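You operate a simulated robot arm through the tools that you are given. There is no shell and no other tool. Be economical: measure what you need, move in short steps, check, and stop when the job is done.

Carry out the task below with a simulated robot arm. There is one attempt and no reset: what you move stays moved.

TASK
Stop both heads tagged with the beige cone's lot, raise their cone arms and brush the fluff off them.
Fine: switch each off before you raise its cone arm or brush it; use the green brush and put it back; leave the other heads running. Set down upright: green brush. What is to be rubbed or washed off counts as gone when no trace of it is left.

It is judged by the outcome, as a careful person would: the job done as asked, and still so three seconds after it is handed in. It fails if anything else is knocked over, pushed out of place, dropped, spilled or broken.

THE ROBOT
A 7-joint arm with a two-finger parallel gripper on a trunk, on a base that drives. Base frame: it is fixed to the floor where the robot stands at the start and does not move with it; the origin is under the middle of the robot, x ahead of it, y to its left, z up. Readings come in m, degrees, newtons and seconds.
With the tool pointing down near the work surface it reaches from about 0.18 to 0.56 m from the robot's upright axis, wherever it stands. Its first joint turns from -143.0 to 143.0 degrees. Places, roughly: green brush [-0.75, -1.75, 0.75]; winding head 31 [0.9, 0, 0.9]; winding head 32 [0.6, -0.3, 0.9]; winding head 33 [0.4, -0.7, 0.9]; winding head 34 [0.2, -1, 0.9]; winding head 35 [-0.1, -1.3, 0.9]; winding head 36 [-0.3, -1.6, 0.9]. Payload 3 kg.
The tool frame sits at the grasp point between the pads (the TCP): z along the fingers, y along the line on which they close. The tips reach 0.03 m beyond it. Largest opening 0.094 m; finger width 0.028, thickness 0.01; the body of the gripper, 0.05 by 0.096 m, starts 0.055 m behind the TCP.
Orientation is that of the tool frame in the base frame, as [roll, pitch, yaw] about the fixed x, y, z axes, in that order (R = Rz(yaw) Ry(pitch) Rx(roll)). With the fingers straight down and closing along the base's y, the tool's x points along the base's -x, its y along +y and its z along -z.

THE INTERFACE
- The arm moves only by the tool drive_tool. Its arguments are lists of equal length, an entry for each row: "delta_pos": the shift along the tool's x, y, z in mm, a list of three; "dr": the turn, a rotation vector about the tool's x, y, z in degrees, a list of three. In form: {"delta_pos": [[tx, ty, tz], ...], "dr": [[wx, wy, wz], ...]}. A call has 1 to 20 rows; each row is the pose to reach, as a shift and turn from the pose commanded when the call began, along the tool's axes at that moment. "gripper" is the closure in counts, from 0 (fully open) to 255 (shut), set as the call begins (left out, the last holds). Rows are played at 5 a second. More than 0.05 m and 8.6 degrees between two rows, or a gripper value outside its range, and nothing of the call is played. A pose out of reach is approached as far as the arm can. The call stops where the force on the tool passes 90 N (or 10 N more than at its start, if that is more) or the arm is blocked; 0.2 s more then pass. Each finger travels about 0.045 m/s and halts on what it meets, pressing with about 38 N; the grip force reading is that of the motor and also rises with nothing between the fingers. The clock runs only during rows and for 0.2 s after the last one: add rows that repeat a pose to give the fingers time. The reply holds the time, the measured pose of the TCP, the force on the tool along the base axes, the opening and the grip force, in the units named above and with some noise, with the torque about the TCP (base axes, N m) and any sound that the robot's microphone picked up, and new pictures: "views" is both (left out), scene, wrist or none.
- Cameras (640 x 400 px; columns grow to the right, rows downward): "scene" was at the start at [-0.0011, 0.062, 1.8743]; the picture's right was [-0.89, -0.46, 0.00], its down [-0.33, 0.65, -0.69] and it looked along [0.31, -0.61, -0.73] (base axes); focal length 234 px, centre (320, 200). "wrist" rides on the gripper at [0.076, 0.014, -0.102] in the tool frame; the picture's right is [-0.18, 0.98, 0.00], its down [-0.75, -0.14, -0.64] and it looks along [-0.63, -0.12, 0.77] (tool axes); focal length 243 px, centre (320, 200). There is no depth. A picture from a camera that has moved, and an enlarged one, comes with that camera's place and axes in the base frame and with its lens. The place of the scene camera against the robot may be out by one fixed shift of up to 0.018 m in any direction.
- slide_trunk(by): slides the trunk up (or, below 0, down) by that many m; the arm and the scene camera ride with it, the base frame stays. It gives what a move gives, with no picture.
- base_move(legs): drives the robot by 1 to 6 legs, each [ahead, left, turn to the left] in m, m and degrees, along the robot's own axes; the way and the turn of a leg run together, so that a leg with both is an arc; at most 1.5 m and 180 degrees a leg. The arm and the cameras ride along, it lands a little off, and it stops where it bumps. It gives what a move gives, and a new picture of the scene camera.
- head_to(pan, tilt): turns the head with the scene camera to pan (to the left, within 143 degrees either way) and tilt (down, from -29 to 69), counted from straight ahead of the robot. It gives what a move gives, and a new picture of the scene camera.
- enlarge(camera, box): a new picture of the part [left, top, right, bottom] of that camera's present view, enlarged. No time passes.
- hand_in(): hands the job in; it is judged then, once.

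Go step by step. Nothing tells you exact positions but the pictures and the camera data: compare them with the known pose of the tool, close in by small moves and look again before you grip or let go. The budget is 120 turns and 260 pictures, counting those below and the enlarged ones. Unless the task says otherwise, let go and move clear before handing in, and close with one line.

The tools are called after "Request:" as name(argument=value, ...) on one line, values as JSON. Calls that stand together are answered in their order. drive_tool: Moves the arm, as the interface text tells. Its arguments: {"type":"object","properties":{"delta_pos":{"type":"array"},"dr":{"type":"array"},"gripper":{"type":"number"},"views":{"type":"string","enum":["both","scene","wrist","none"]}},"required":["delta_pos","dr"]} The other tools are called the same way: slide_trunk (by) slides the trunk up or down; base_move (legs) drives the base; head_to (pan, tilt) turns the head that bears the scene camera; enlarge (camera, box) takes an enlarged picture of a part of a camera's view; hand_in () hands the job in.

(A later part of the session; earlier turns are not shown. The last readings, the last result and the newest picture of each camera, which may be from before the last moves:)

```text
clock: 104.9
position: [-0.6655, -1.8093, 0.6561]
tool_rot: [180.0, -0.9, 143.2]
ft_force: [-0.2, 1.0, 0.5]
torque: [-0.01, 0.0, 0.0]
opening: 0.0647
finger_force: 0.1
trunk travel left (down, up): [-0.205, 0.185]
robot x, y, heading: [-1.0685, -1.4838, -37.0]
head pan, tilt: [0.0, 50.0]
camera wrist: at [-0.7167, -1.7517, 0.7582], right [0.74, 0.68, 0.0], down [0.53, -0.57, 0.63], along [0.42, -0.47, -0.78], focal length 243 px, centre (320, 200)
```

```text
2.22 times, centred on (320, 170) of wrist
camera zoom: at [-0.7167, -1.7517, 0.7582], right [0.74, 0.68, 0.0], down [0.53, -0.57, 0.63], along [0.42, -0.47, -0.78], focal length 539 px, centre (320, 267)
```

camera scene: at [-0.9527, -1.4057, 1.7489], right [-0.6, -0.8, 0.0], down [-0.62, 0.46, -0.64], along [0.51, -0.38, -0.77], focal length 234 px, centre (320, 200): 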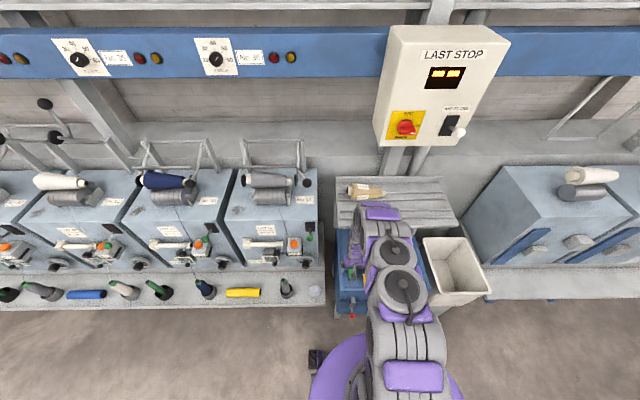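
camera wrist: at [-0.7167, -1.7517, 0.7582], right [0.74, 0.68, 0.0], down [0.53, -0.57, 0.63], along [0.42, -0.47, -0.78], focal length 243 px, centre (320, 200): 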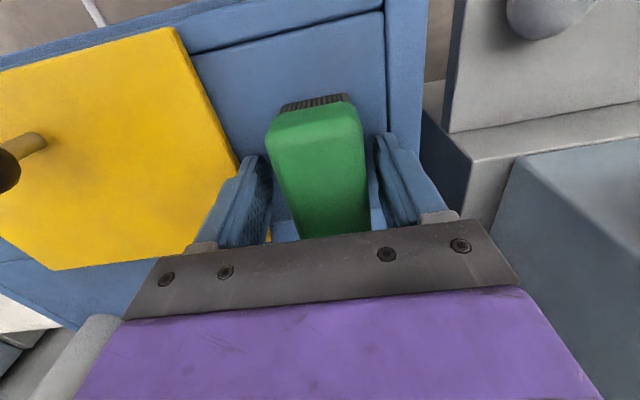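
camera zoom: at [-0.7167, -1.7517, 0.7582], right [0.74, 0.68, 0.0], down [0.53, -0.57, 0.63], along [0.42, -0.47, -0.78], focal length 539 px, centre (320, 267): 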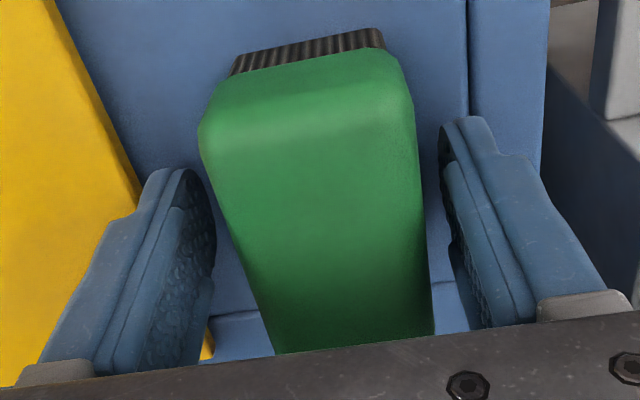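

Brush sits between the fingers. Go down another 12 mm and close.

Request:
drive_tool(delta_pos=[[3, 0, 6], [3, 0, 12], [3, 0, 12]], dr=[[0, 0, 0], [0, 0, 0], [0, 0, 0]], views="none")

Request:
drive_tool(delta_pos=[[0, 0, 0], [0, 0, 0], [0, 0, 0], [0, 0, 0]], dr=[[0, 0, 0], [0, 0, 0], [0, 0, 0], [0, 0, 0]], gripper=255, views="wrist")

```text
clock: 105.7
position: [-0.6678, -1.8074, 0.6496]
tool_rot: [-179.9, -0.2, 143.2]
ft_force: [-5.0, 2.4, 85.5]
torque: [1.17, -1.38, 0.08]
opening: 0.0645
finger_force: 0.1
trunk travel left (down, up): [-0.205, 0.185]
robot x, y, heading: [-1.069, -1.4841, -36.6]
head pan, tilt: [0.0, 50.0]
```

```text
clock: 106.1
position: [-0.6686, -1.8067, 0.6504]
tool_rot: [-179.9, -0.4, 143.2]
ft_force: [-24.5, 18.5, 83.9]
torque: [0.37, -0.55, 0.25]
opening: 0.0641
finger_force: 30.9
trunk travel left (down, up): [-0.205, 0.185]
robot x, y, heading: [-1.067, -1.485, -36.8]
head pan, tilt: [0.0, 50.0]
stopped in row 1: the force on the tool passed its limit at 98 N (the readings are from after the stop); the commanded pose is now the measured one
camera wrist: at [-0.7198, -1.7492, 0.7517], right [0.74, 0.68, 0.0], down [0.52, -0.57, 0.64], along [0.43, -0.47, -0.77], focal length 243 px, centre (320, 200)
```

wrist: 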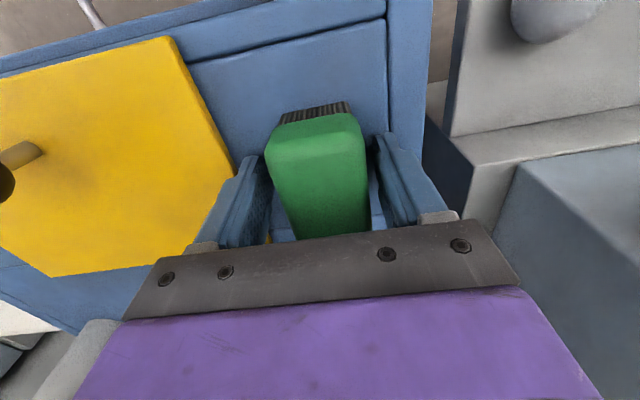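

The tips touched the cabinet top (z≈0.62). Lift 5 mm and close on the block.

Request:
drive_tool(delta_pos=[[0, 0, -5], [0, 0, -5]], dr=[[0, 0, 0], [0, 0, 0]], gripper=80, views="none")

Request:
drive_tool(delta_pos=[[0, 0, 0], [0, 0, 0], [0, 0, 0], [0, 0, 0]], dr=[[0, 0, 0], [0, 0, 0], [0, 0, 0], [0, 0, 0]], gripper=255, views="wrist")

```text
clock: 106.7
position: [-0.6651, -1.8104, 0.6505]
tool_rot: [-179.9, -0.1, 143.1]
ft_force: [0.8, -1.1, 0.8]
torque: [0.1, 0.11, 0.02]
opening: 0.0643
finger_force: 0.1
trunk travel left (down, up): [-0.205, 0.185]
robot x, y, heading: [-1.0693, -1.4824, -36.8]
head pan, tilt: [0.0, 50.0]
```

```text
clock: 107.7
position: [-0.6659, -1.8077, 0.6513]
tool_rot: [-179.9, -0.6, 143.2]
ft_force: [3.3, -1.4, 9.1]
torque: [-0.09, -0.28, -0.01]
opening: 0.0457
finger_force: 38.2
trunk travel left (down, up): [-0.205, 0.185]
robot x, y, heading: [-1.0676, -1.4818, -36.9]
head pan, tilt: [0.0, 50.0]
camera wrist: at [-0.7162, -1.7521, 0.7521], right [0.74, 0.68, 0.0], down [0.52, -0.57, 0.64], along [0.43, -0.47, -0.77], focal length 243 px, centre (320, 200)
```

wrist: 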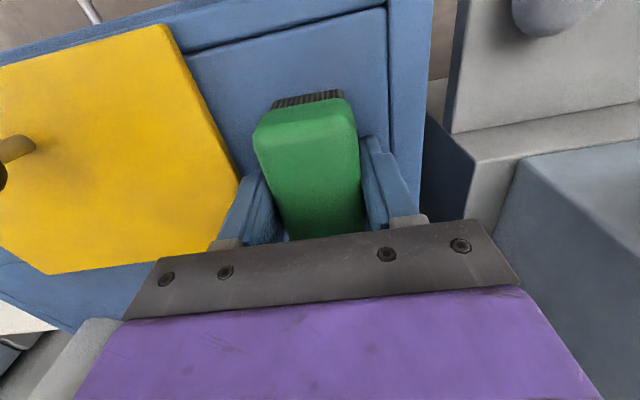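

Gripped (46 mm). Lift and check.

Request:
drive_tool(delta_pos=[[0, 0, -20], [0, 0, -60], [0, 0, -105], [0, 0, -150], [0, 0, -190]], dr=[[0, 0, 0], [0, 0, 0], [0, 0, 0], [0, 0, 0], [0, 0, 0]])

Request:
enlarge(camera="wrist", box=[200, 60, 440, 260])

```text
clock: 108.9
position: [-0.6635, -1.8079, 0.8417]
tool_rot: [-180.0, -0.5, 143.1]
ft_force: [1.0, -0.1, -0.5]
torque: [0.01, 0.0, -0.03]
opening: 0.0454
finger_force: 37.8
trunk travel left (down, up): [-0.205, 0.185]
robot x, y, heading: [-1.0699, -1.4842, -37.2]
head pan, tilt: [0.0, 50.0]
camera scene: at [-0.9538, -1.4047, 1.749], right [-0.6, -0.8, 0.0], down [-0.61, 0.46, -0.64], along [0.51, -0.38, -0.77], focal length 234 px, centre (320, 200)
camera wrist: at [-0.7149, -1.7516, 0.9433], right [0.74, 0.68, 0.0], down [0.52, -0.57, 0.64], along [0.43, -0.47, -0.77], focal length 243 px, centre (320, 200)
```

scene: 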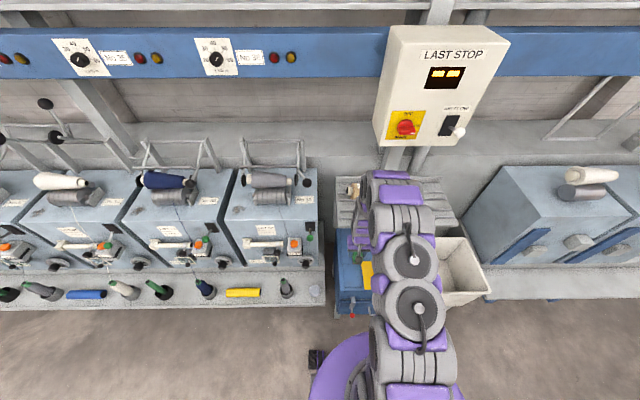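
wrist: 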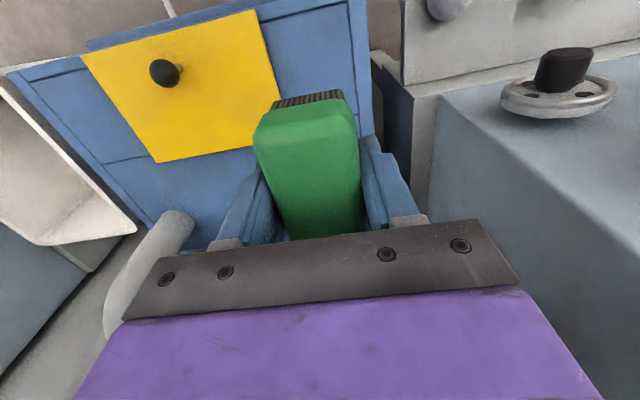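

```text
2.00 times, centred on (320, 160) of wrist
camera zoom: at [-0.7149, -1.7516, 0.9433], right [0.74, 0.68, 0.0], down [0.52, -0.57, 0.64], along [0.43, -0.47, -0.77], focal length 485 px, centre (320, 280)
```

zoom: 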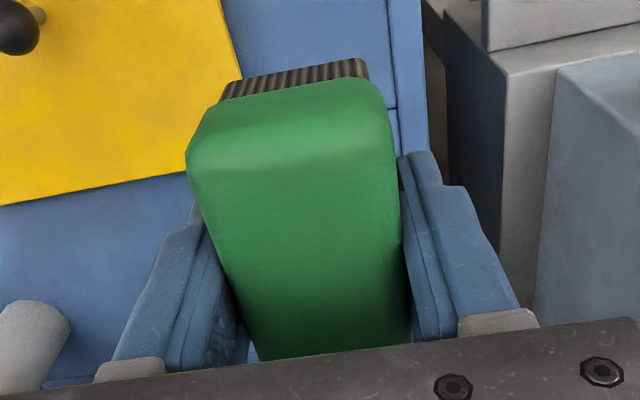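

Brush is firmly held and level. Raise trunk and hand, retract, then drive to head 34.

Request:
slide_trunk(by=0.12)

Request:
drive_tool(delta_pos=[[0, 0, -45], [0, 0, -90], [0, 0, -135], [0, 0, -180], [0, 0, -225], [30, 0, -260], [65, 0, -290], [100, 0, -320]], dr=[[0, 0, 0], [0, 0, 0], [0, 0, 0], [0, 0, 0], [0, 0, 0], [0, 0, 0], [0, 0, 0], [0, 0, 0]], views="none")

Request:
base_move(legs=[[-0.04, 0, 0], [0, 1.25, 0], [0.1, 0, 0]])

Request:
drive_tool(delta_pos=[[0, 0, 0], [0, 0, 0], [0, 0, 0], [0, 0, 0]], dr=[[0, 0, 0], [0, 0, 0], [0, 0, 0], [0, 0, 0]])

Request:
enlarge(camera="scene", box=[260, 170, 440, 330])

```text
clock: 110.4
position: [-0.6627, -1.8087, 0.9608]
tool_rot: [-180.0, -0.6, 143.2]
ft_force: [0.8, -0.3, -0.8]
torque: [-0.03, 0.02, 0.0]
opening: 0.0458
finger_force: 38.0
trunk travel left (down, up): [-0.325, 0.065]
robot x, y, heading: [-1.0686, -1.4807, -37.1]
head pan, tilt: [0.0, 50.0]
```

```text
clock: 112.2
position: [-0.7436, -1.7507, 1.279]
tool_rot: [-179.9, -0.6, 143.2]
ft_force: [-1.0, -0.3, -0.4]
torque: [-0.01, 0.0, 0.01]
opening: 0.0454
finger_force: 38.2
trunk travel left (down, up): [-0.325, 0.065]
robot x, y, heading: [-1.0702, -1.4848, -36.8]
head pan, tilt: [0.0, 50.0]
```

```text
clock: 119.7
position: [0.0515, -0.8003, 1.2772]
tool_rot: [-179.8, -0.8, 142.8]
ft_force: [0.6, -0.1, -1.8]
torque: [0.01, 0.02, 0.0]
opening: 0.0453
finger_force: 37.5
trunk travel left (down, up): [-0.325, 0.065]
robot x, y, heading: [-0.278, -0.528, -37.1]
head pan, tilt: [0.0, 50.0]
camera scene: at [-0.1592, -0.4493, 1.8688], right [-0.6, -0.8, 0.0], down [-0.61, 0.46, -0.64], along [0.51, -0.39, -0.77], focal length 234 px, centre (320, 200)
```

scene: 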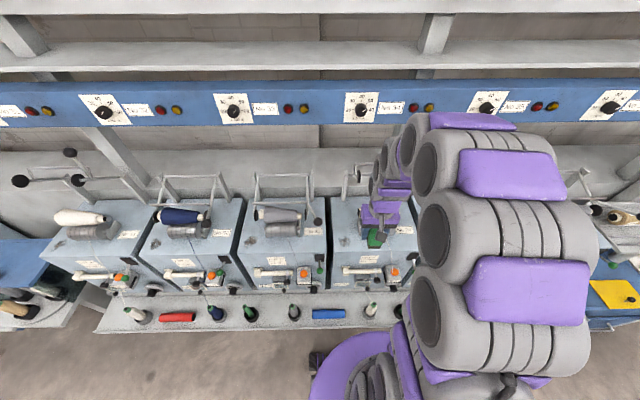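

```text
clock: 120.7
position: [0.049, -0.799, 1.2792]
tool_rot: [180.0, -0.8, 142.8]
ft_force: [0.0, -0.4, -1.0]
torque: [0.0, 0.02, 0.03]
opening: 0.0458
finger_force: 38.0
trunk travel left (down, up): [-0.325, 0.065]
robot x, y, heading: [-0.2739, -0.5256, -37.0]
head pan, tilt: [0.0, 50.0]
camera scene: at [-0.1605, -0.4493, 1.8689], right [-0.6, -0.8, 0.0], down [-0.61, 0.46, -0.64], along [0.51, -0.39, -0.77], focal length 234 px, centre (320, 200)
camera wrist: at [-0.0015, -0.7416, 1.3814], right [0.74, 0.67, 0.0], down [0.52, -0.57, 0.63], along [0.42, -0.47, -0.77], focal length 243 px, centre (320, 200)
```

scene: 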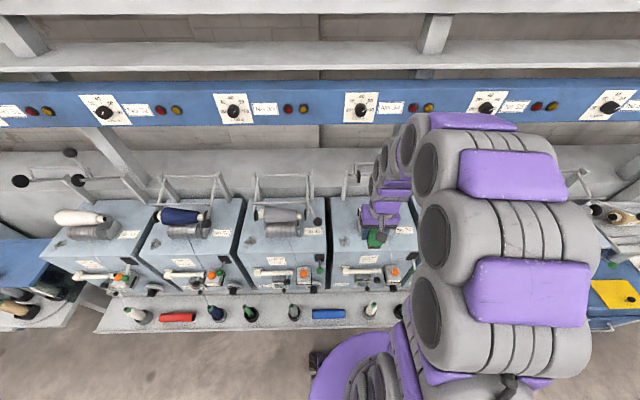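
wrist: 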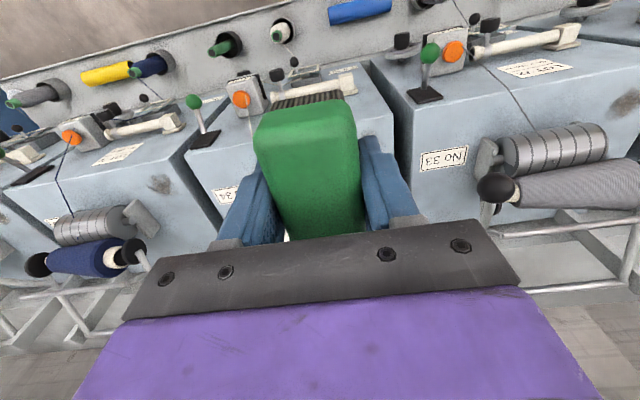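

```text
2.50 times, centred on (350, 250) of scene
camera zoom: at [-0.1605, -0.4493, 1.8689], right [-0.6, -0.8, 0.0], down [-0.61, 0.46, -0.64], along [0.51, -0.39, -0.77], focal length 584 px, centre (245, 75)
```

zoom: 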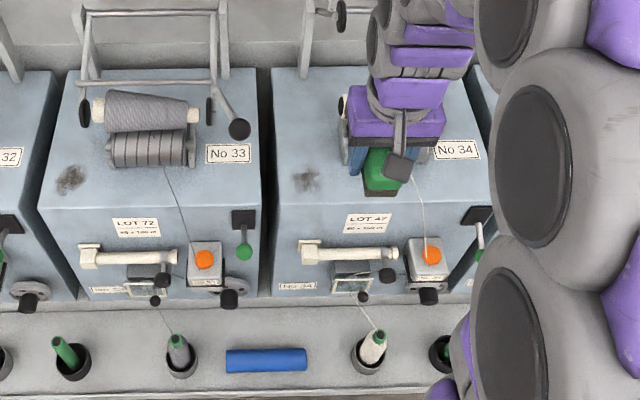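

Fluff of 34 is at about (0.17, −0.84). I'll nose in 0.07 m, then move the hand over it.

Request:
base_move(legs=[[0.07, 0, 0]])

Request:
drive_tool(delta_pos=[[0, 15, 0], [0, 30, 0], [0, 45, 0], [0, 45, 0], [0, 45, 0]], dr=[[0, 0, 0], [0, 0, 0], [0, 0, 0], [0, 0, 0], [0, 0, 0]])

Request:
enlarge(camera="scene", box=[290, 170, 430, 290])

```text
clock: 121.7
position: [0.1062, -0.8415, 1.2775]
tool_rot: [-180.0, -0.8, 142.8]
ft_force: [0.9, -0.1, -1.0]
torque: [0.02, 0.0, 0.03]
opening: 0.0457
finger_force: 38.0
trunk travel left (down, up): [-0.325, 0.065]
robot x, y, heading: [-0.2194, -0.569, -37.1]
head pan, tilt: [0.0, 50.0]
camera scene: at [-0.1041, -0.4923, 1.8689], right [-0.6, -0.8, 0.0], down [-0.61, 0.46, -0.64], along [0.51, -0.39, -0.77], focal length 234 px, centre (320, 200)
```

scene: 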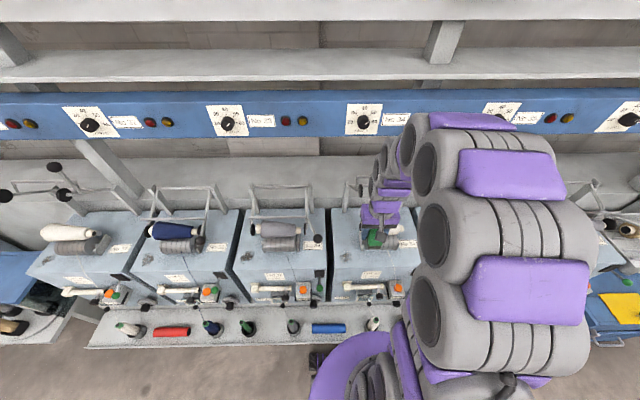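

```text
clock: 122.9
position: [0.1319, -0.8048, 1.28]
tool_rot: [-180.0, -0.7, 142.7]
ft_force: [0.5, 0.0, -1.7]
torque: [-0.01, 0.02, 0.0]
opening: 0.0457
finger_force: 38.3
trunk travel left (down, up): [-0.325, 0.065]
robot x, y, heading: [-0.2214, -0.5705, -37.3]
head pan, tilt: [0.0, 50.0]
camera scene: at [-0.1057, -0.4905, 1.8689], right [-0.6, -0.8, 0.0], down [-0.61, 0.46, -0.64], along [0.51, -0.39, -0.77], focal length 234 px, centre (320, 200)
camera wrist: at [0.0807, -0.7469, 1.3819], right [0.74, 0.67, 0.0], down [0.52, -0.57, 0.63], along [0.42, -0.47, -0.77], focal length 243 px, centre (320, 200)
```

scene: 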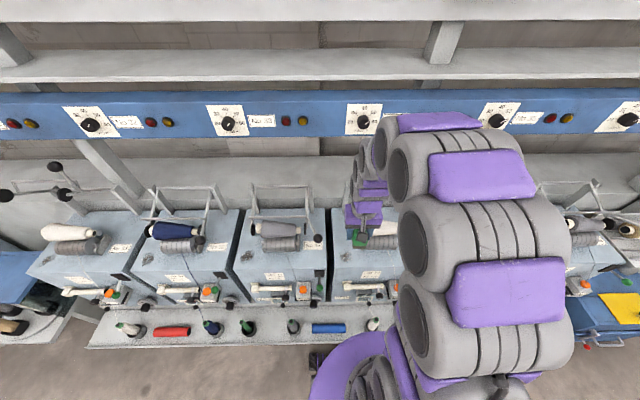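
wrist: 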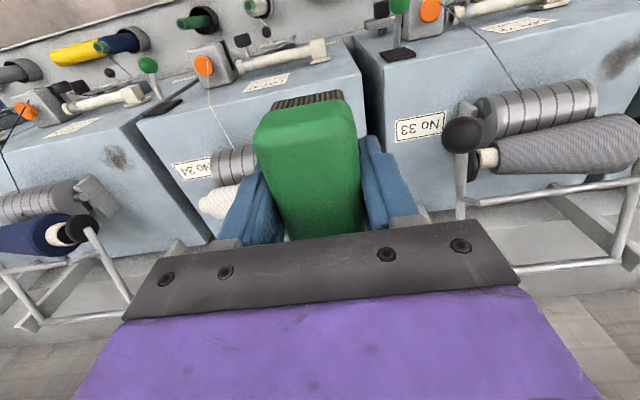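

```text
3.33 times, centred on (360, 230) of scene
camera zoom: at [-0.1057, -0.4905, 1.8689], right [-0.6, -0.8, 0.0], down [-0.61, 0.46, -0.64], along [0.51, -0.39, -0.77], focal length 778 px, centre (187, 100)
```

zoom: 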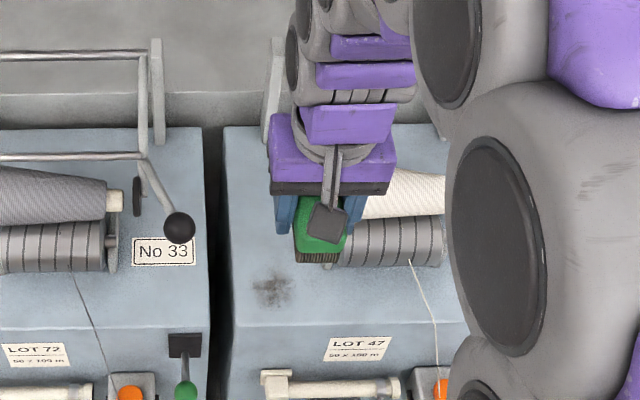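

Fluff 34 is at (0.172, −0.834), 5 cm ahead of the brush. I'll bring the brush over it at z≈1.06.

Request:
drive_tool(delta_pos=[[-15, 2, 40], [-30, 2, 80], [-40, 2, 120], [-48, 2, 160], [-48, 2, 195], [-48, 2, 220], [-48, 2, 220]], dr=[[0, 0, 0], [0, 0, 0], [0, 0, 0], [0, 0, 0], [0, 0, 0], [0, 0, 0], [0, 0, 0]])

Request:
enlarge(camera="scene", box=[290, 170, 430, 290])

```text
clock: 124.5
position: [0.168, -0.8316, 1.0596]
tool_rot: [180.0, -0.7, 142.8]
ft_force: [-0.6, 0.6, -0.7]
torque: [-0.02, -0.02, 0.0]
opening: 0.0458
finger_force: 37.7
trunk travel left (down, up): [-0.325, 0.065]
robot x, y, heading: [-0.2216, -0.5728, -37.0]
head pan, tilt: [0.0, 50.0]
camera scene: at [-0.1049, -0.491, 1.8689], right [-0.6, -0.8, 0.0], down [-0.61, 0.46, -0.64], along [0.51, -0.39, -0.77], focal length 234 px, centre (320, 200)
camera wrist: at [0.1166, -0.7735, 1.1608], right [0.74, 0.67, 0.0], down [0.52, -0.57, 0.63], along [0.42, -0.47, -0.77], focal length 243 px, centre (320, 200)
```

scene: 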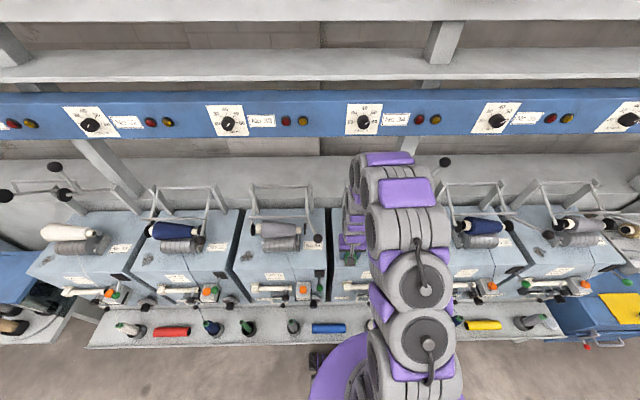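
wrist: 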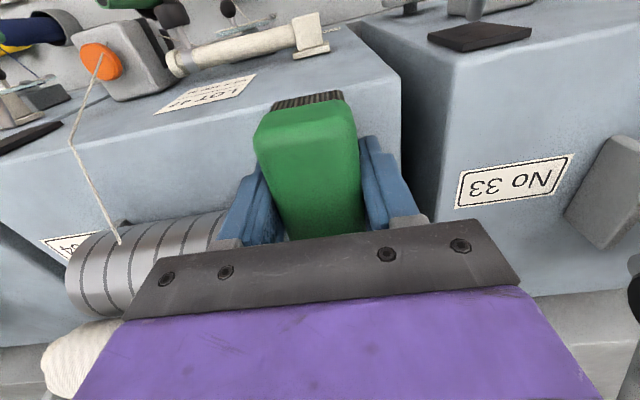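

```text
3.33 times, centred on (360, 230) of scene
camera zoom: at [-0.1049, -0.491, 1.8689], right [-0.6, -0.8, 0.0], down [-0.61, 0.46, -0.64], along [0.51, -0.39, -0.77], focal length 778 px, centre (187, 100)
```

zoom: 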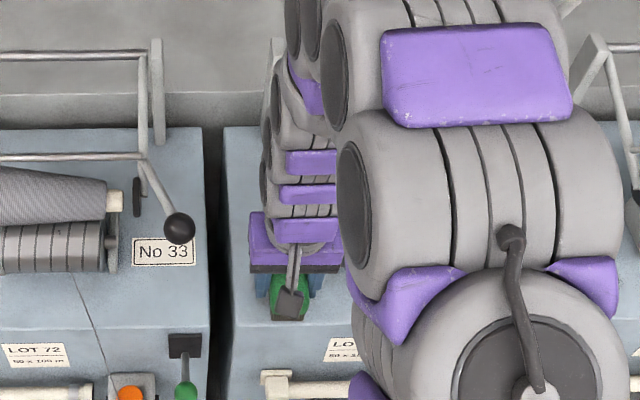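

Descend gently to find the top surface.

Request:
drive_tool(delta_pos=[[0, 0, 6], [0, 0, 12], [0, 0, 18], [0, 0, 22]], dr=[[0, 0, 0], [0, 0, 0], [0, 0, 0], [0, 0, 0]], views="wrist")

```text
clock: 125.5
position: [0.1678, -0.8304, 1.0357]
tool_rot: [180.0, -0.7, 142.8]
ft_force: [0.9, 0.1, 0.4]
torque: [-0.05, -0.03, 0.03]
opening: 0.0458
finger_force: 37.4
trunk travel left (down, up): [-0.325, 0.065]
robot x, y, heading: [-0.2179, -0.5697, -37.2]
head pan, tilt: [0.0, 50.0]
camera wrist: at [0.1174, -0.7732, 1.1374], right [0.74, 0.67, 0.0], down [0.52, -0.57, 0.63], along [0.42, -0.47, -0.77], focal length 243 px, centre (320, 200)
```

wrist: 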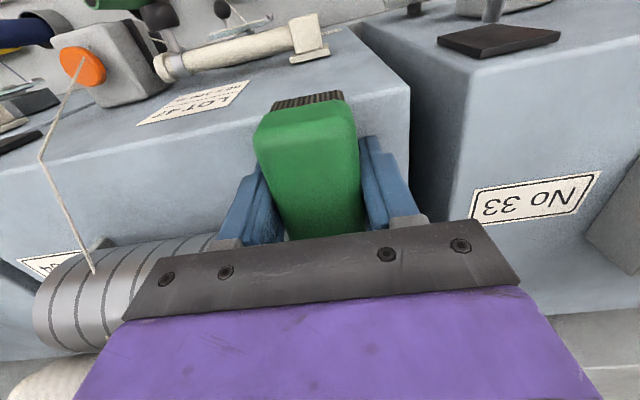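

Request:
drive_tool(delta_pos=[[0, 0, 5], [0, 0, 10], [0, 0, 15], [0, 0, 18]], dr=[[0, 0, 0], [0, 0, 0], [0, 0, 0], [0, 0, 0]], views="wrist")

```text
clock: 126.3
position: [0.1673, -0.8294, 1.03]
tool_rot: [-180.0, 0.2, 142.7]
ft_force: [-12.3, 8.4, 62.8]
torque: [0.65, 1.54, 0.05]
opening: 0.0458
finger_force: 37.2
trunk travel left (down, up): [-0.325, 0.065]
robot x, y, heading: [-0.2215, -0.5675, -37.1]
head pan, tilt: [0.0, 50.0]
stopped in row 3: the force on the tool passed its limit at 101 N (the readings are from after the stop); the commanded pose is now the measured one
camera wrist: at [0.1153, -0.7719, 1.131], right [0.74, 0.67, 0.0], down [0.51, -0.57, 0.64], along [0.43, -0.48, -0.77], focal length 243 px, centre (320, 200)
```

wrist: 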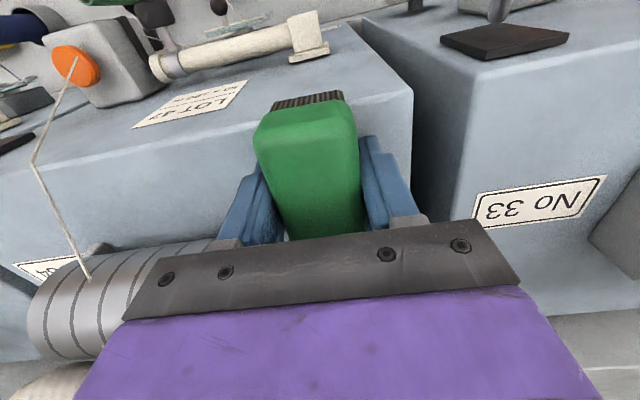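

Contact with the top at TCP z 1.03. Lighten the pressure and brush with short strokes.

Request:
drive_tool(delta_pos=[[0, 0, -2], [10, 0, -2], [22, 0, -2], [10, 0, -2], [-5, 0, -2], [-20, 0, -2], [-5, 0, -2], [10, 0, -2], [22, 8, -2], [10, 14, -2], [-5, 14, -2], [-20, 14, -2], [-5, 14, -2], [10, 14, -2], [22, 14, -2]], dr=[[0, 0, 0], [0, 0, 0], [0, 0, 0], [0, 0, 0], [0, 0, 0], [0, 0, 0], [0, 0, 0], [0, 0, 0], [0, 0, 0], [0, 0, 0], [0, 0, 0], [0, 0, 0], [0, 0, 0], [0, 0, 0], [0, 0, 0]], views="wrist")

Request:
enlarge(camera="scene", box=[290, 170, 430, 290])

```text
clock: 127.0
position: [0.1648, -0.8269, 1.029]
tool_rot: [179.9, 1.0, 142.9]
ft_force: [1.4, -4.1, 18.6]
torque: [-0.1, 0.43, 0.19]
opening: 0.0454
finger_force: 38.2
trunk travel left (down, up): [-0.325, 0.065]
robot x, y, heading: [-0.2155, -0.5695, -37.3]
head pan, tilt: [0.0, 50.0]
stopped in row 3: the force on the tool passed its limit at 122 N (the readings are from after the stop); the commanded pose is now the measured one
camera wrist: at [0.1108, -0.7686, 1.1302], right [0.74, 0.67, 0.0], down [0.51, -0.56, 0.65], along [0.44, -0.48, -0.76], focal length 243 px, centre (320, 200)
```

wrist: 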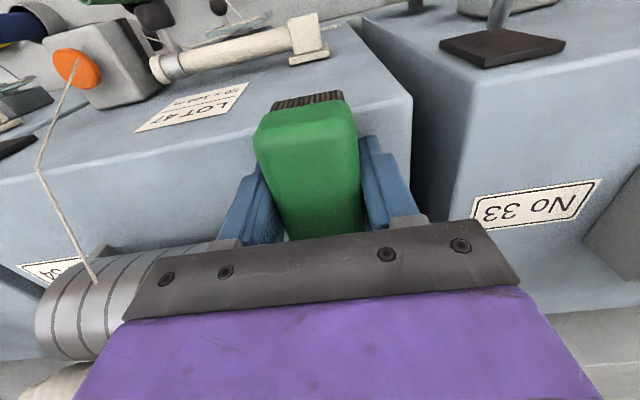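

```text
3.33 times, centred on (360, 230) of scene
camera zoom: at [-0.1072, -0.4912, 1.8687], right [-0.6, -0.8, 0.0], down [-0.61, 0.46, -0.64], along [0.51, -0.39, -0.77], focal length 778 px, centre (187, 100)
```

zoom: 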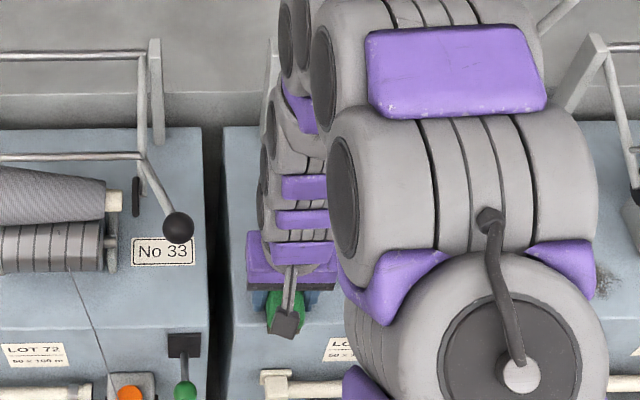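

Too much friction (fingertips are level with the bristles). Raise 3 mm and check contact force before stroking.

Request:
drive_tool(delta_pos=[[0, 0, -2], [0, 0, -3], [0, 0, -3]], dr=[[0, 0, 0], [0, -0.8, 0], [0, -1.3, 0]], views="none")

```text
clock: 127.8
position: [0.1641, -0.8267, 1.0345]
tool_rot: [-179.9, 2.2, 142.9]
ft_force: [-0.2, -0.1, -1.1]
torque: [0.03, -0.04, -0.01]
opening: 0.0456
finger_force: 38.2
trunk travel left (down, up): [-0.325, 0.065]
robot x, y, heading: [-0.2213, -0.5674, -36.9]
head pan, tilt: [0.0, 50.0]
```

Level the tool, touch down lightly, then re-grip the brush a bit higher so the bristles stand proud of the fingertips.

Request:
drive_tool(delta_pos=[[0, 0, 0], [0, 0, 1], [0, 0, 2], [0, 0, 3]], dr=[[0, 1.5, 0], [0, 2.7, 0], [0, 2.7, 0], [0, 2.7, 0]], views="none")

```text
clock: 128.8
position: [0.165, -0.8251, 1.0299]
tool_rot: [179.9, -0.6, 142.9]
ft_force: [0.3, 1.1, 0.2]
torque: [0.02, -0.02, 0.01]
opening: 0.0456
finger_force: 38.1
trunk travel left (down, up): [-0.325, 0.065]
robot x, y, heading: [-0.2197, -0.5691, -36.8]
head pan, tilt: [0.0, 50.0]
```

Request:
drive_tool(delta_pos=[[0, 0, 1], [0, 0, 1.5], [0, 0, 1.5]], dr=[[0, 0, 0], [0, 0, 0], [0, 0, 0]], views="none")

```text
clock: 129.6
position: [0.163, -0.8258, 1.0297]
tool_rot: [179.9, -0.4, 142.9]
ft_force: [2.9, -2.7, 42.9]
torque: [-0.82, -0.31, 0.02]
opening: 0.0454
finger_force: 37.8
trunk travel left (down, up): [-0.325, 0.065]
robot x, y, heading: [-0.2178, -0.5655, -37.1]
head pan, tilt: [0.0, 50.0]
```

Contact is stiff. I'll ease to a light touch, open slightly, rise 8 mm and re-grip.

Request:
drive_tool(delta_pos=[[0, 0, -1], [0, 0, -1], [0, 0, -1], [0, 0, -4], [0, 0, -9], [0, 0, -9]], dr=[[0, 0, 0], [0, 0, 0], [0, 0, 0], [0, 0, 0], [0, 0, 0], [0, 0, 0]], gripper=95, views="wrist")

Request:
drive_tool(delta_pos=[[0, 0, 0], [0, 0, 0], [0, 0, 0], [0, 0, 0]], dr=[[0, 0, 0], [0, 0, 0], [0, 0, 0], [0, 0, 0]], gripper=255, views="wrist")

```text
clock: 131.0
position: [0.163, -0.8255, 1.0371]
tool_rot: [180.0, -0.7, 142.9]
ft_force: [1.0, -0.1, -0.2]
torque: [0.02, 0.01, -0.04]
opening: 0.0589
finger_force: 0.1
trunk travel left (down, up): [-0.325, 0.065]
robot x, y, heading: [-0.2206, -0.5725, -37.1]
head pan, tilt: [0.0, 50.0]
camera wrist: at [0.1129, -0.7688, 1.1391], right [0.74, 0.67, 0.0], down [0.52, -0.57, 0.63], along [0.42, -0.47, -0.77], focal length 243 px, centre (320, 200)
```

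wrist: 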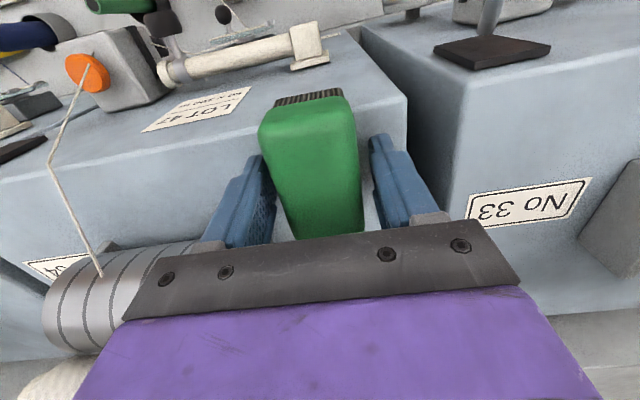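

```text
clock: 132.0
position: [0.164, -0.8268, 1.0374]
tool_rot: [-180.0, -0.5, 143.1]
ft_force: [0.6, 0.5, 0.8]
torque: [0.0, 0.0, 0.03]
opening: 0.0458
finger_force: 37.9
trunk travel left (down, up): [-0.325, 0.065]
robot x, y, heading: [-0.2217, -0.5732, -37.1]
head pan, tilt: [0.0, 50.0]
camera wrist: at [0.1132, -0.7687, 1.1394], right [0.74, 0.67, 0.0], down [0.52, -0.57, 0.63], along [0.43, -0.47, -0.77], focal length 243 px, centre (320, 200)
```

wrist: 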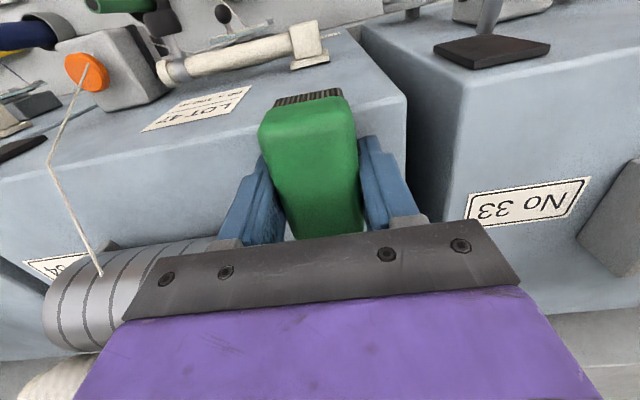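

Re-gripped with bristles ~8 mm proud. Now stroke lightly over the patch.

Request:
drive_tool(delta_pos=[[0, 0, 0.5], [12, 0, 0.5], [22, 0, 0.5], [10, 0, 0.5], [-5, 0, 0.5], [-20, 0, 0.5], [-32, 0, 0.5], [-20, 8, 0.5], [-5, 12, 0.5], [10, 12, 0.5], [22, 12, 0.5], [10, 14, 0.5], [-5, 14, 0.5], [-20, 14, 0.5], [-32, 14, 0.5]], dr=[[0, 0, 0], [0, 0, 0], [0, 0, 0], [0, 0, 0], [0, 0, 0], [0, 0, 0], [0, 0, 0], [0, 0, 0], [0, 0, 0], [0, 0, 0], [0, 0, 0], [0, 0, 0], [0, 0, 0], [0, 0, 0], [0, 0, 0]], views="wrist")

```text
clock: 135.2
position: [0.1982, -0.8338, 1.0361]
tool_rot: [-180.0, -0.6, 142.9]
ft_force: [-0.2, -0.7, -0.7]
torque: [0.04, 0.0, 0.0]
opening: 0.0457
finger_force: 38.1
trunk travel left (down, up): [-0.325, 0.065]
robot x, y, heading: [-0.2202, -0.5726, -37.2]
head pan, tilt: [0.0, 50.0]
camera wrist: at [0.1471, -0.7772, 1.1394], right [0.74, 0.67, 0.0], down [0.52, -0.57, 0.63], along [0.43, -0.47, -0.77], focal length 243 px, centre (320, 200)
```

wrist: 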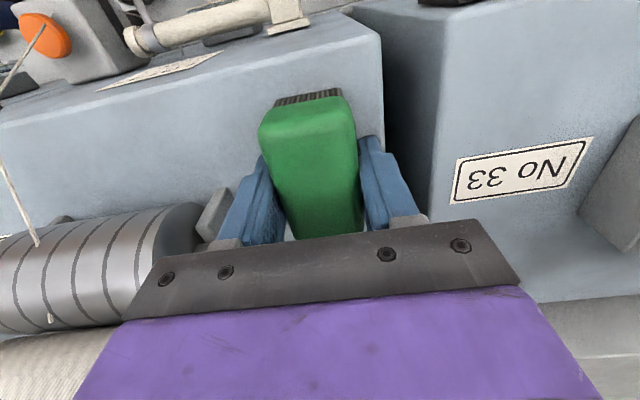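

Light contact only; add ~1.5 mm and repeat the strokes.

Request:
drive_tool(delta_pos=[[0, 0, 1], [0, 0, 1.5], [14, 0, 1.5], [28, 0, 1.5], [42, 0, 1.5], [55, 0, 1.5], [42, -8, 1.5], [28, -14, 1.5], [14, -14, 1.5], [0, -14, 1.5], [14, -20, 1.5], [28, -24, 1.5], [42, -24, 1.5], [55, -24, 1.5]], dr=[[0, 0, 0], [0, 0, 0], [0, 0, 0], [0, 0, 0], [0, 0, 0], [0, 0, 0], [0, 0, 0], [0, 0, 0], [0, 0, 0], [0, 0, 0], [0, 0, 0], [0, 0, 0], [0, 0, 0], [0, 0, 0]], views="wrist")

```text
clock: 138.2
position: [0.1384, -0.8208, 1.0355]
tool_rot: [179.8, -0.9, 143.0]
ft_force: [-1.7, -1.2, 2.9]
torque: [-0.11, 0.03, -0.02]
opening: 0.0458
finger_force: 37.9
trunk travel left (down, up): [-0.325, 0.065]
robot x, y, heading: [-0.22, -0.5698, -37.1]
head pan, tilt: [0.0, 50.0]
camera wrist: at [0.0881, -0.7632, 1.138], right [0.74, 0.67, 0.0], down [0.52, -0.57, 0.63], along [0.42, -0.47, -0.78], focal length 243 px, centre (320, 200)
```

wrist: 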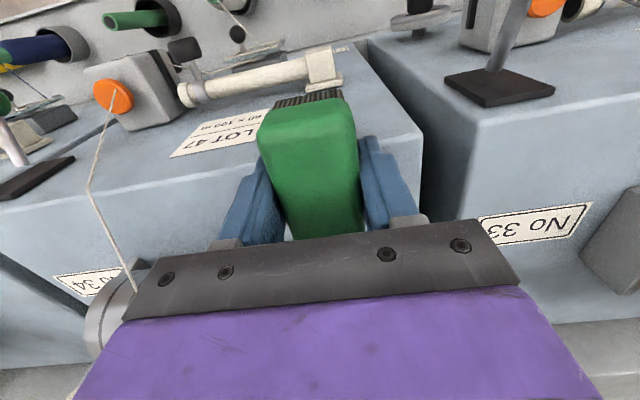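

Lift and retract to inspect the patch.

Request:
drive_tool(delta_pos=[[0, 0, -40], [10, -30, -80], [20, -65, -110], [30, -100, -140]], dr=[[0, 0, 0], [0, 0, 0], [0, 0, 0], [0, 0, 0]], views="scene")

Request:
enlarge(camera="scene", box=[310, 190, 410, 290])

```text
refused: row 2 steps farther than a row can; nothing moved
```

```text
4.00 times, centred on (360, 240) of scene
camera zoom: at [-0.1056, -0.4926, 1.8688], right [-0.6, -0.8, 0.0], down [-0.61, 0.46, -0.64], along [0.51, -0.39, -0.77], focal length 934 px, centre (160, 40)
```

zoom: 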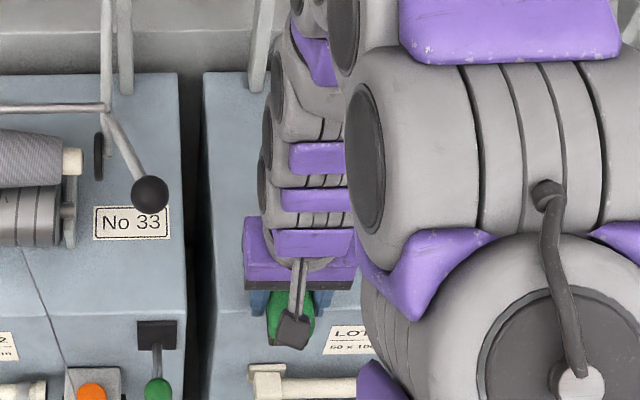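

Request:
drive_tool(delta_pos=[[0, 0, -40], [0, 0, -85], [0, 0, -130], [0, 0, -170], [10, -30, -190], [20, -65, -200], [30, -100, -200], [40, -130, -200]], dr=[[0, 0, 0], [0, 0, 0], [0, 0, 0], [0, 0, 0], [0, 0, 0], [0, 0, 0], [0, 0, 0], [0, 0, 0]], views="scene")

Request:
enlarge(camera="scene", box=[310, 190, 410, 290])

```text
clock: 140.0
position: [0.0281, -0.9035, 1.2373]
tool_rot: [-180.0, -0.5, 142.8]
ft_force: [-0.6, -0.8, -0.5]
torque: [-0.02, -0.02, 0.02]
opening: 0.0456
finger_force: 37.4
trunk travel left (down, up): [-0.325, 0.065]
robot x, y, heading: [-0.2214, -0.5688, -37.3]
head pan, tilt: [0.0, 50.0]
camera scene: at [-0.1084, -0.4939, 1.8693], right [-0.6, -0.8, 0.0], down [-0.61, 0.46, -0.64], along [0.51, -0.39, -0.77], focal length 234 px, centre (320, 200)
```

scene: 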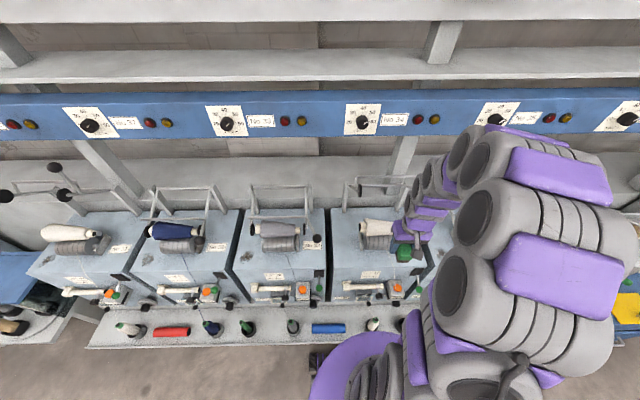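

```text
4.00 times, centred on (360, 240) of scene
camera zoom: at [-0.1084, -0.4939, 1.8693], right [-0.6, -0.8, 0.0], down [-0.61, 0.46, -0.64], along [0.51, -0.39, -0.77], focal length 934 px, centre (160, 40)
```

zoom: 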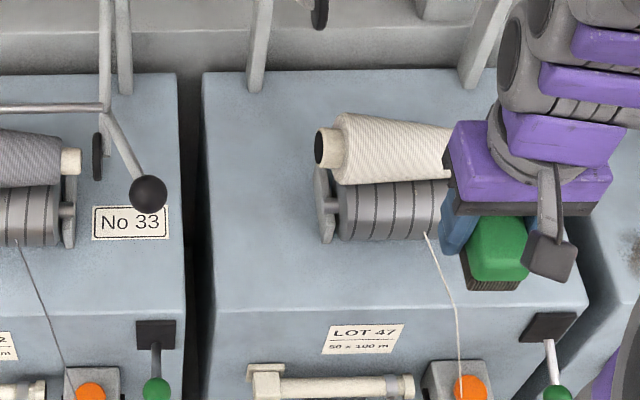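

The fluff on 34 looks gone; let me zoom in hard for traces, then go to head 31.

Request:
enlarge(camera="scene", box=[325, 225, 375, 275])

Request:
drive_tool(delta_pos=[[0, 30, -30], [0, 65, -50], [0, 100, -60]], dr=[[0, 0, 0], [0, 0, 0], [0, 0, 0]], views="none")

Request:
base_move(legs=[[-0.16, 0, 0], [0, 1.2, 0], [0.16, 0, 0]])

Request:
drive_tool(delta_pos=[[0, 0, 0], [0, 0, 0], [0, 0, 0], [0, 0, 0]], dr=[[0, 0, 0], [0, 0, 0], [0, 0, 0], [0, 0, 0]])

Request:
enlarge(camera="scene", box=[290, 170, 430, 290])

```text
8.00 times, centred on (350, 250) of scene
camera zoom: at [-0.1084, -0.4939, 1.8693], right [-0.6, -0.8, 0.0], down [-0.61, 0.46, -0.64], along [0.51, -0.39, -0.77], focal length 1868 px, centre (80, -200)
```

zoom: 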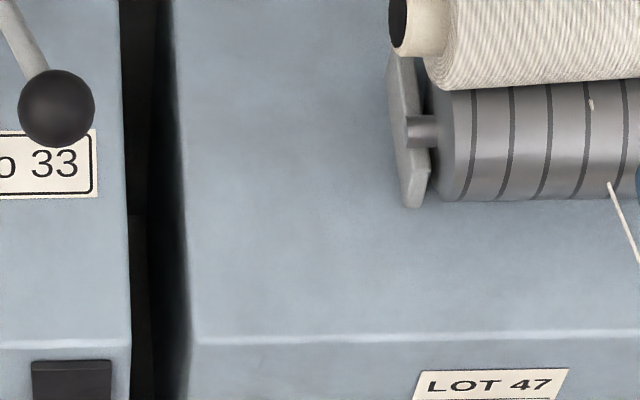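

```text
clock: 140.8
position: [0.0912, -0.8204, 1.2959]
tool_rot: [-179.9, -0.7, 142.9]
ft_force: [0.3, 0.4, -0.2]
torque: [-0.01, 0.02, 0.01]
opening: 0.0452
finger_force: 38.2
trunk travel left (down, up): [-0.325, 0.065]
robot x, y, heading: [-0.2227, -0.5694, -37.3]
head pan, tilt: [0.0, 50.0]
```

```text
clock: 149.0
position: [0.8218, 0.1503, 1.2958]
tool_rot: [179.9, -0.6, 143.2]
ft_force: [0.2, 0.1, -0.9]
torque: [-0.01, 0.02, -0.02]
opening: 0.0456
finger_force: 37.9
trunk travel left (down, up): [-0.325, 0.065]
robot x, y, heading: [0.5118, 0.4043, -36.6]
head pan, tilt: [0.0, 50.0]
camera scene: at [0.6233, 0.4812, 1.869], right [-0.6, -0.8, 0.0], down [-0.61, 0.46, -0.64], along [0.51, -0.38, -0.77], focal length 234 px, centre (320, 200)
```

scene: 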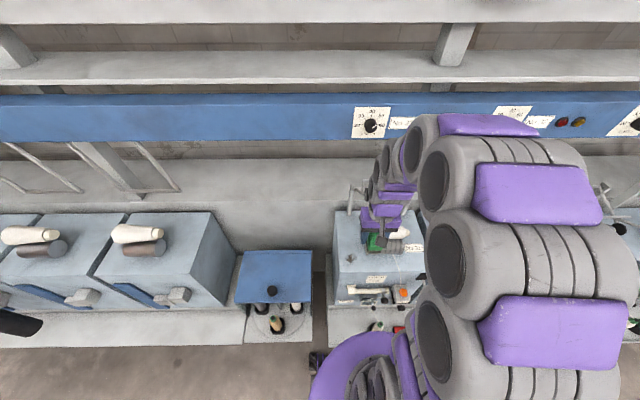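

```text
clock: 150.0
position: [0.8214, 0.1528, 1.2955]
tool_rot: [-180.0, -0.7, 143.4]
ft_force: [0.1, 0.5, -0.4]
torque: [0.0, 0.01, -0.01]
opening: 0.0456
finger_force: 38.1
trunk travel left (down, up): [-0.325, 0.065]
robot x, y, heading: [0.5114, 0.4009, -36.9]
head pan, tilt: [0.0, 50.0]
camera scene: at [0.6232, 0.4826, 1.869], right [-0.6, -0.8, 0.0], down [-0.61, 0.46, -0.64], along [0.51, -0.38, -0.77], focal length 234 px, centre (320, 200)
camera wrist: at [0.7699, 0.2096, 1.3978], right [0.74, 0.68, 0.0], down [0.52, -0.57, 0.63], along [0.43, -0.47, -0.77], focal length 243 px, centre (320, 200)
```

scene: 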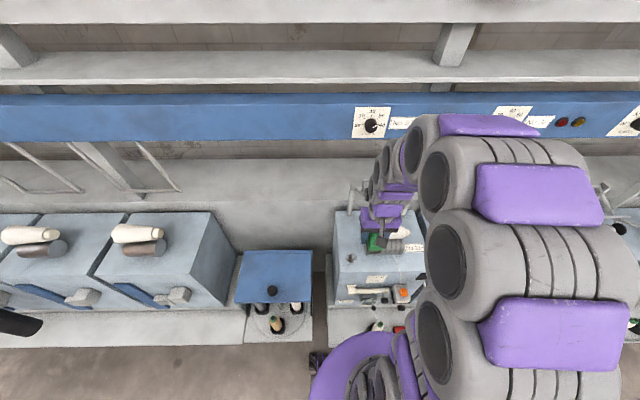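
wrist: 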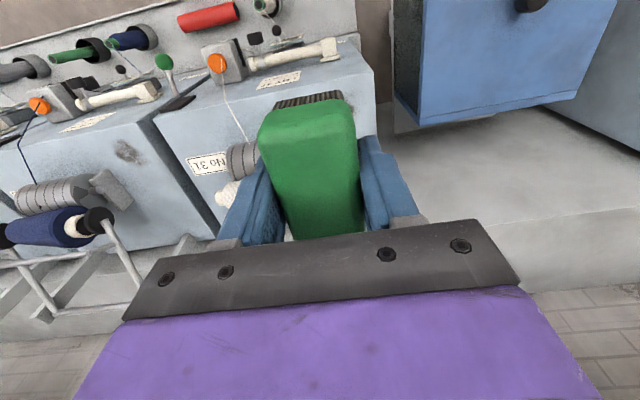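

```text
3.33 times, centred on (360, 230) of scene
camera zoom: at [0.6232, 0.4826, 1.869], right [-0.6, -0.8, 0.0], down [-0.61, 0.46, -0.64], along [0.51, -0.38, -0.77], focal length 778 px, centre (187, 100)
```

zoom: 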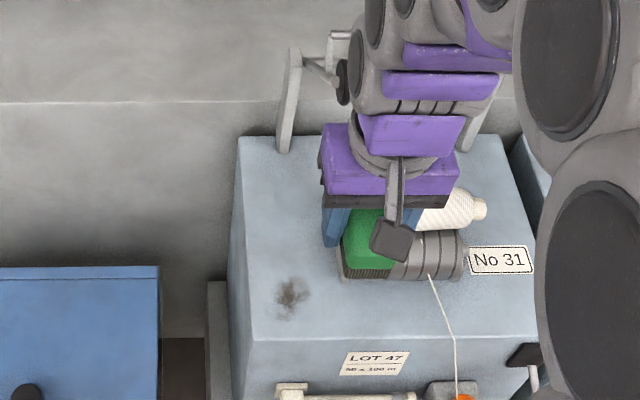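

Head 34 is spotless. Fluff 31 is at about (0.880, 0.127). Bring the brush above it and descend.

Request:
drive_tool(delta_pos=[[-15, 4, 40], [-30, 8, 80], [-45, 12, 120], [-60, 14, 160], [-60, 14, 200], [-60, 14, 235], [-60, 14, 245], [-60, 14, 251], [-60, 14, 255]], dr=[[0, 0, 0], [0, 0, 0], [0, 0, 0], [0, 0, 0], [0, 0, 0], [0, 0, 0], [0, 0, 0], [0, 0, 0], [0, 0, 0]], views="wrist")

```text
clock: 152.0
position: [0.8756, 0.1293, 1.0394]
tool_rot: [-179.9, -0.6, 143.3]
ft_force: [0.1, -0.4, 0.2]
torque: [0.03, -0.03, -0.03]
opening: 0.0457
finger_force: 37.9
trunk travel left (down, up): [-0.325, 0.065]
robot x, y, heading: [0.5106, 0.4023, -36.6]
head pan, tilt: [0.0, 50.0]
camera wrist: at [0.8238, 0.1853, 1.1414], right [0.74, 0.68, 0.0], down [0.52, -0.57, 0.64], along [0.43, -0.47, -0.77], focal length 243 px, centre (320, 200)
```

wrist: 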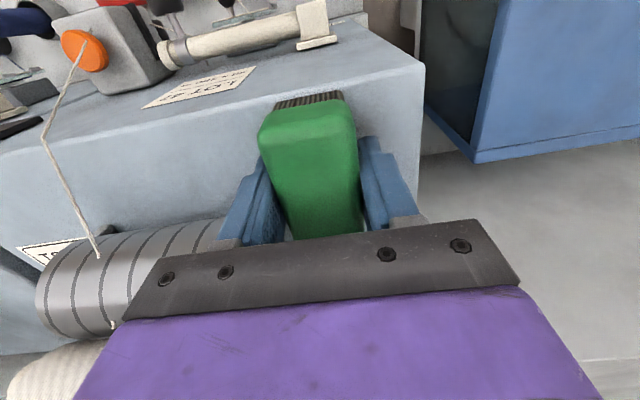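

Request:
drive_tool(delta_pos=[[0, 0, 1.5], [0, 0, 2.5], [0, 0, 3.2]], dr=[[0, 0, 0], [0, 0, 0], [0, 0, 0]], views="none")

```text
clock: 152.8
position: [0.8749, 0.1288, 1.0361]
tool_rot: [-180.0, -0.6, 143.4]
ft_force: [0.3, 0.0, -1.6]
torque: [0.0, 0.0, 0.0]
opening: 0.0452
finger_force: 37.7
trunk travel left (down, up): [-0.325, 0.065]
robot x, y, heading: [0.5111, 0.4036, -36.7]
head pan, tilt: [0.0, 50.0]
```

Request:
drive_tool(delta_pos=[[0, 0, 0.6], [0, 0, 1.2], [0, 0, 1.2], [0, 0, 1.2]], dr=[[0, 0, 0], [0, 0, 0], [0, 0, 0], [0, 0, 0]], views="none")

```text
clock: 153.8
position: [0.8758, 0.1293, 1.0363]
tool_rot: [-180.0, -0.6, 143.3]
ft_force: [-0.3, -0.3, -1.9]
torque: [0.01, -0.03, 0.02]
opening: 0.0456
finger_force: 38.0
trunk travel left (down, up): [-0.325, 0.065]
robot x, y, heading: [0.5089, 0.403, -36.8]
head pan, tilt: [0.0, 50.0]
```

Request:
drive_tool(delta_pos=[[0, 0, 0.6], [0, 0, 1.2], [0, 0, 1.2]], dr=[[0, 0, 0], [0, 0, 0], [0, 0, 0]], views="none")

```text
clock: 154.6
position: [0.8759, 0.1298, 1.0363]
tool_rot: [-180.0, -0.5, 143.3]
ft_force: [0.6, -0.7, 11.6]
torque: [-0.07, 0.02, -0.02]
opening: 0.0458
finger_force: 38.8
trunk travel left (down, up): [-0.325, 0.065]
robot x, y, heading: [0.5134, 0.4024, -37.0]
head pan, tilt: [0.0, 50.0]
```

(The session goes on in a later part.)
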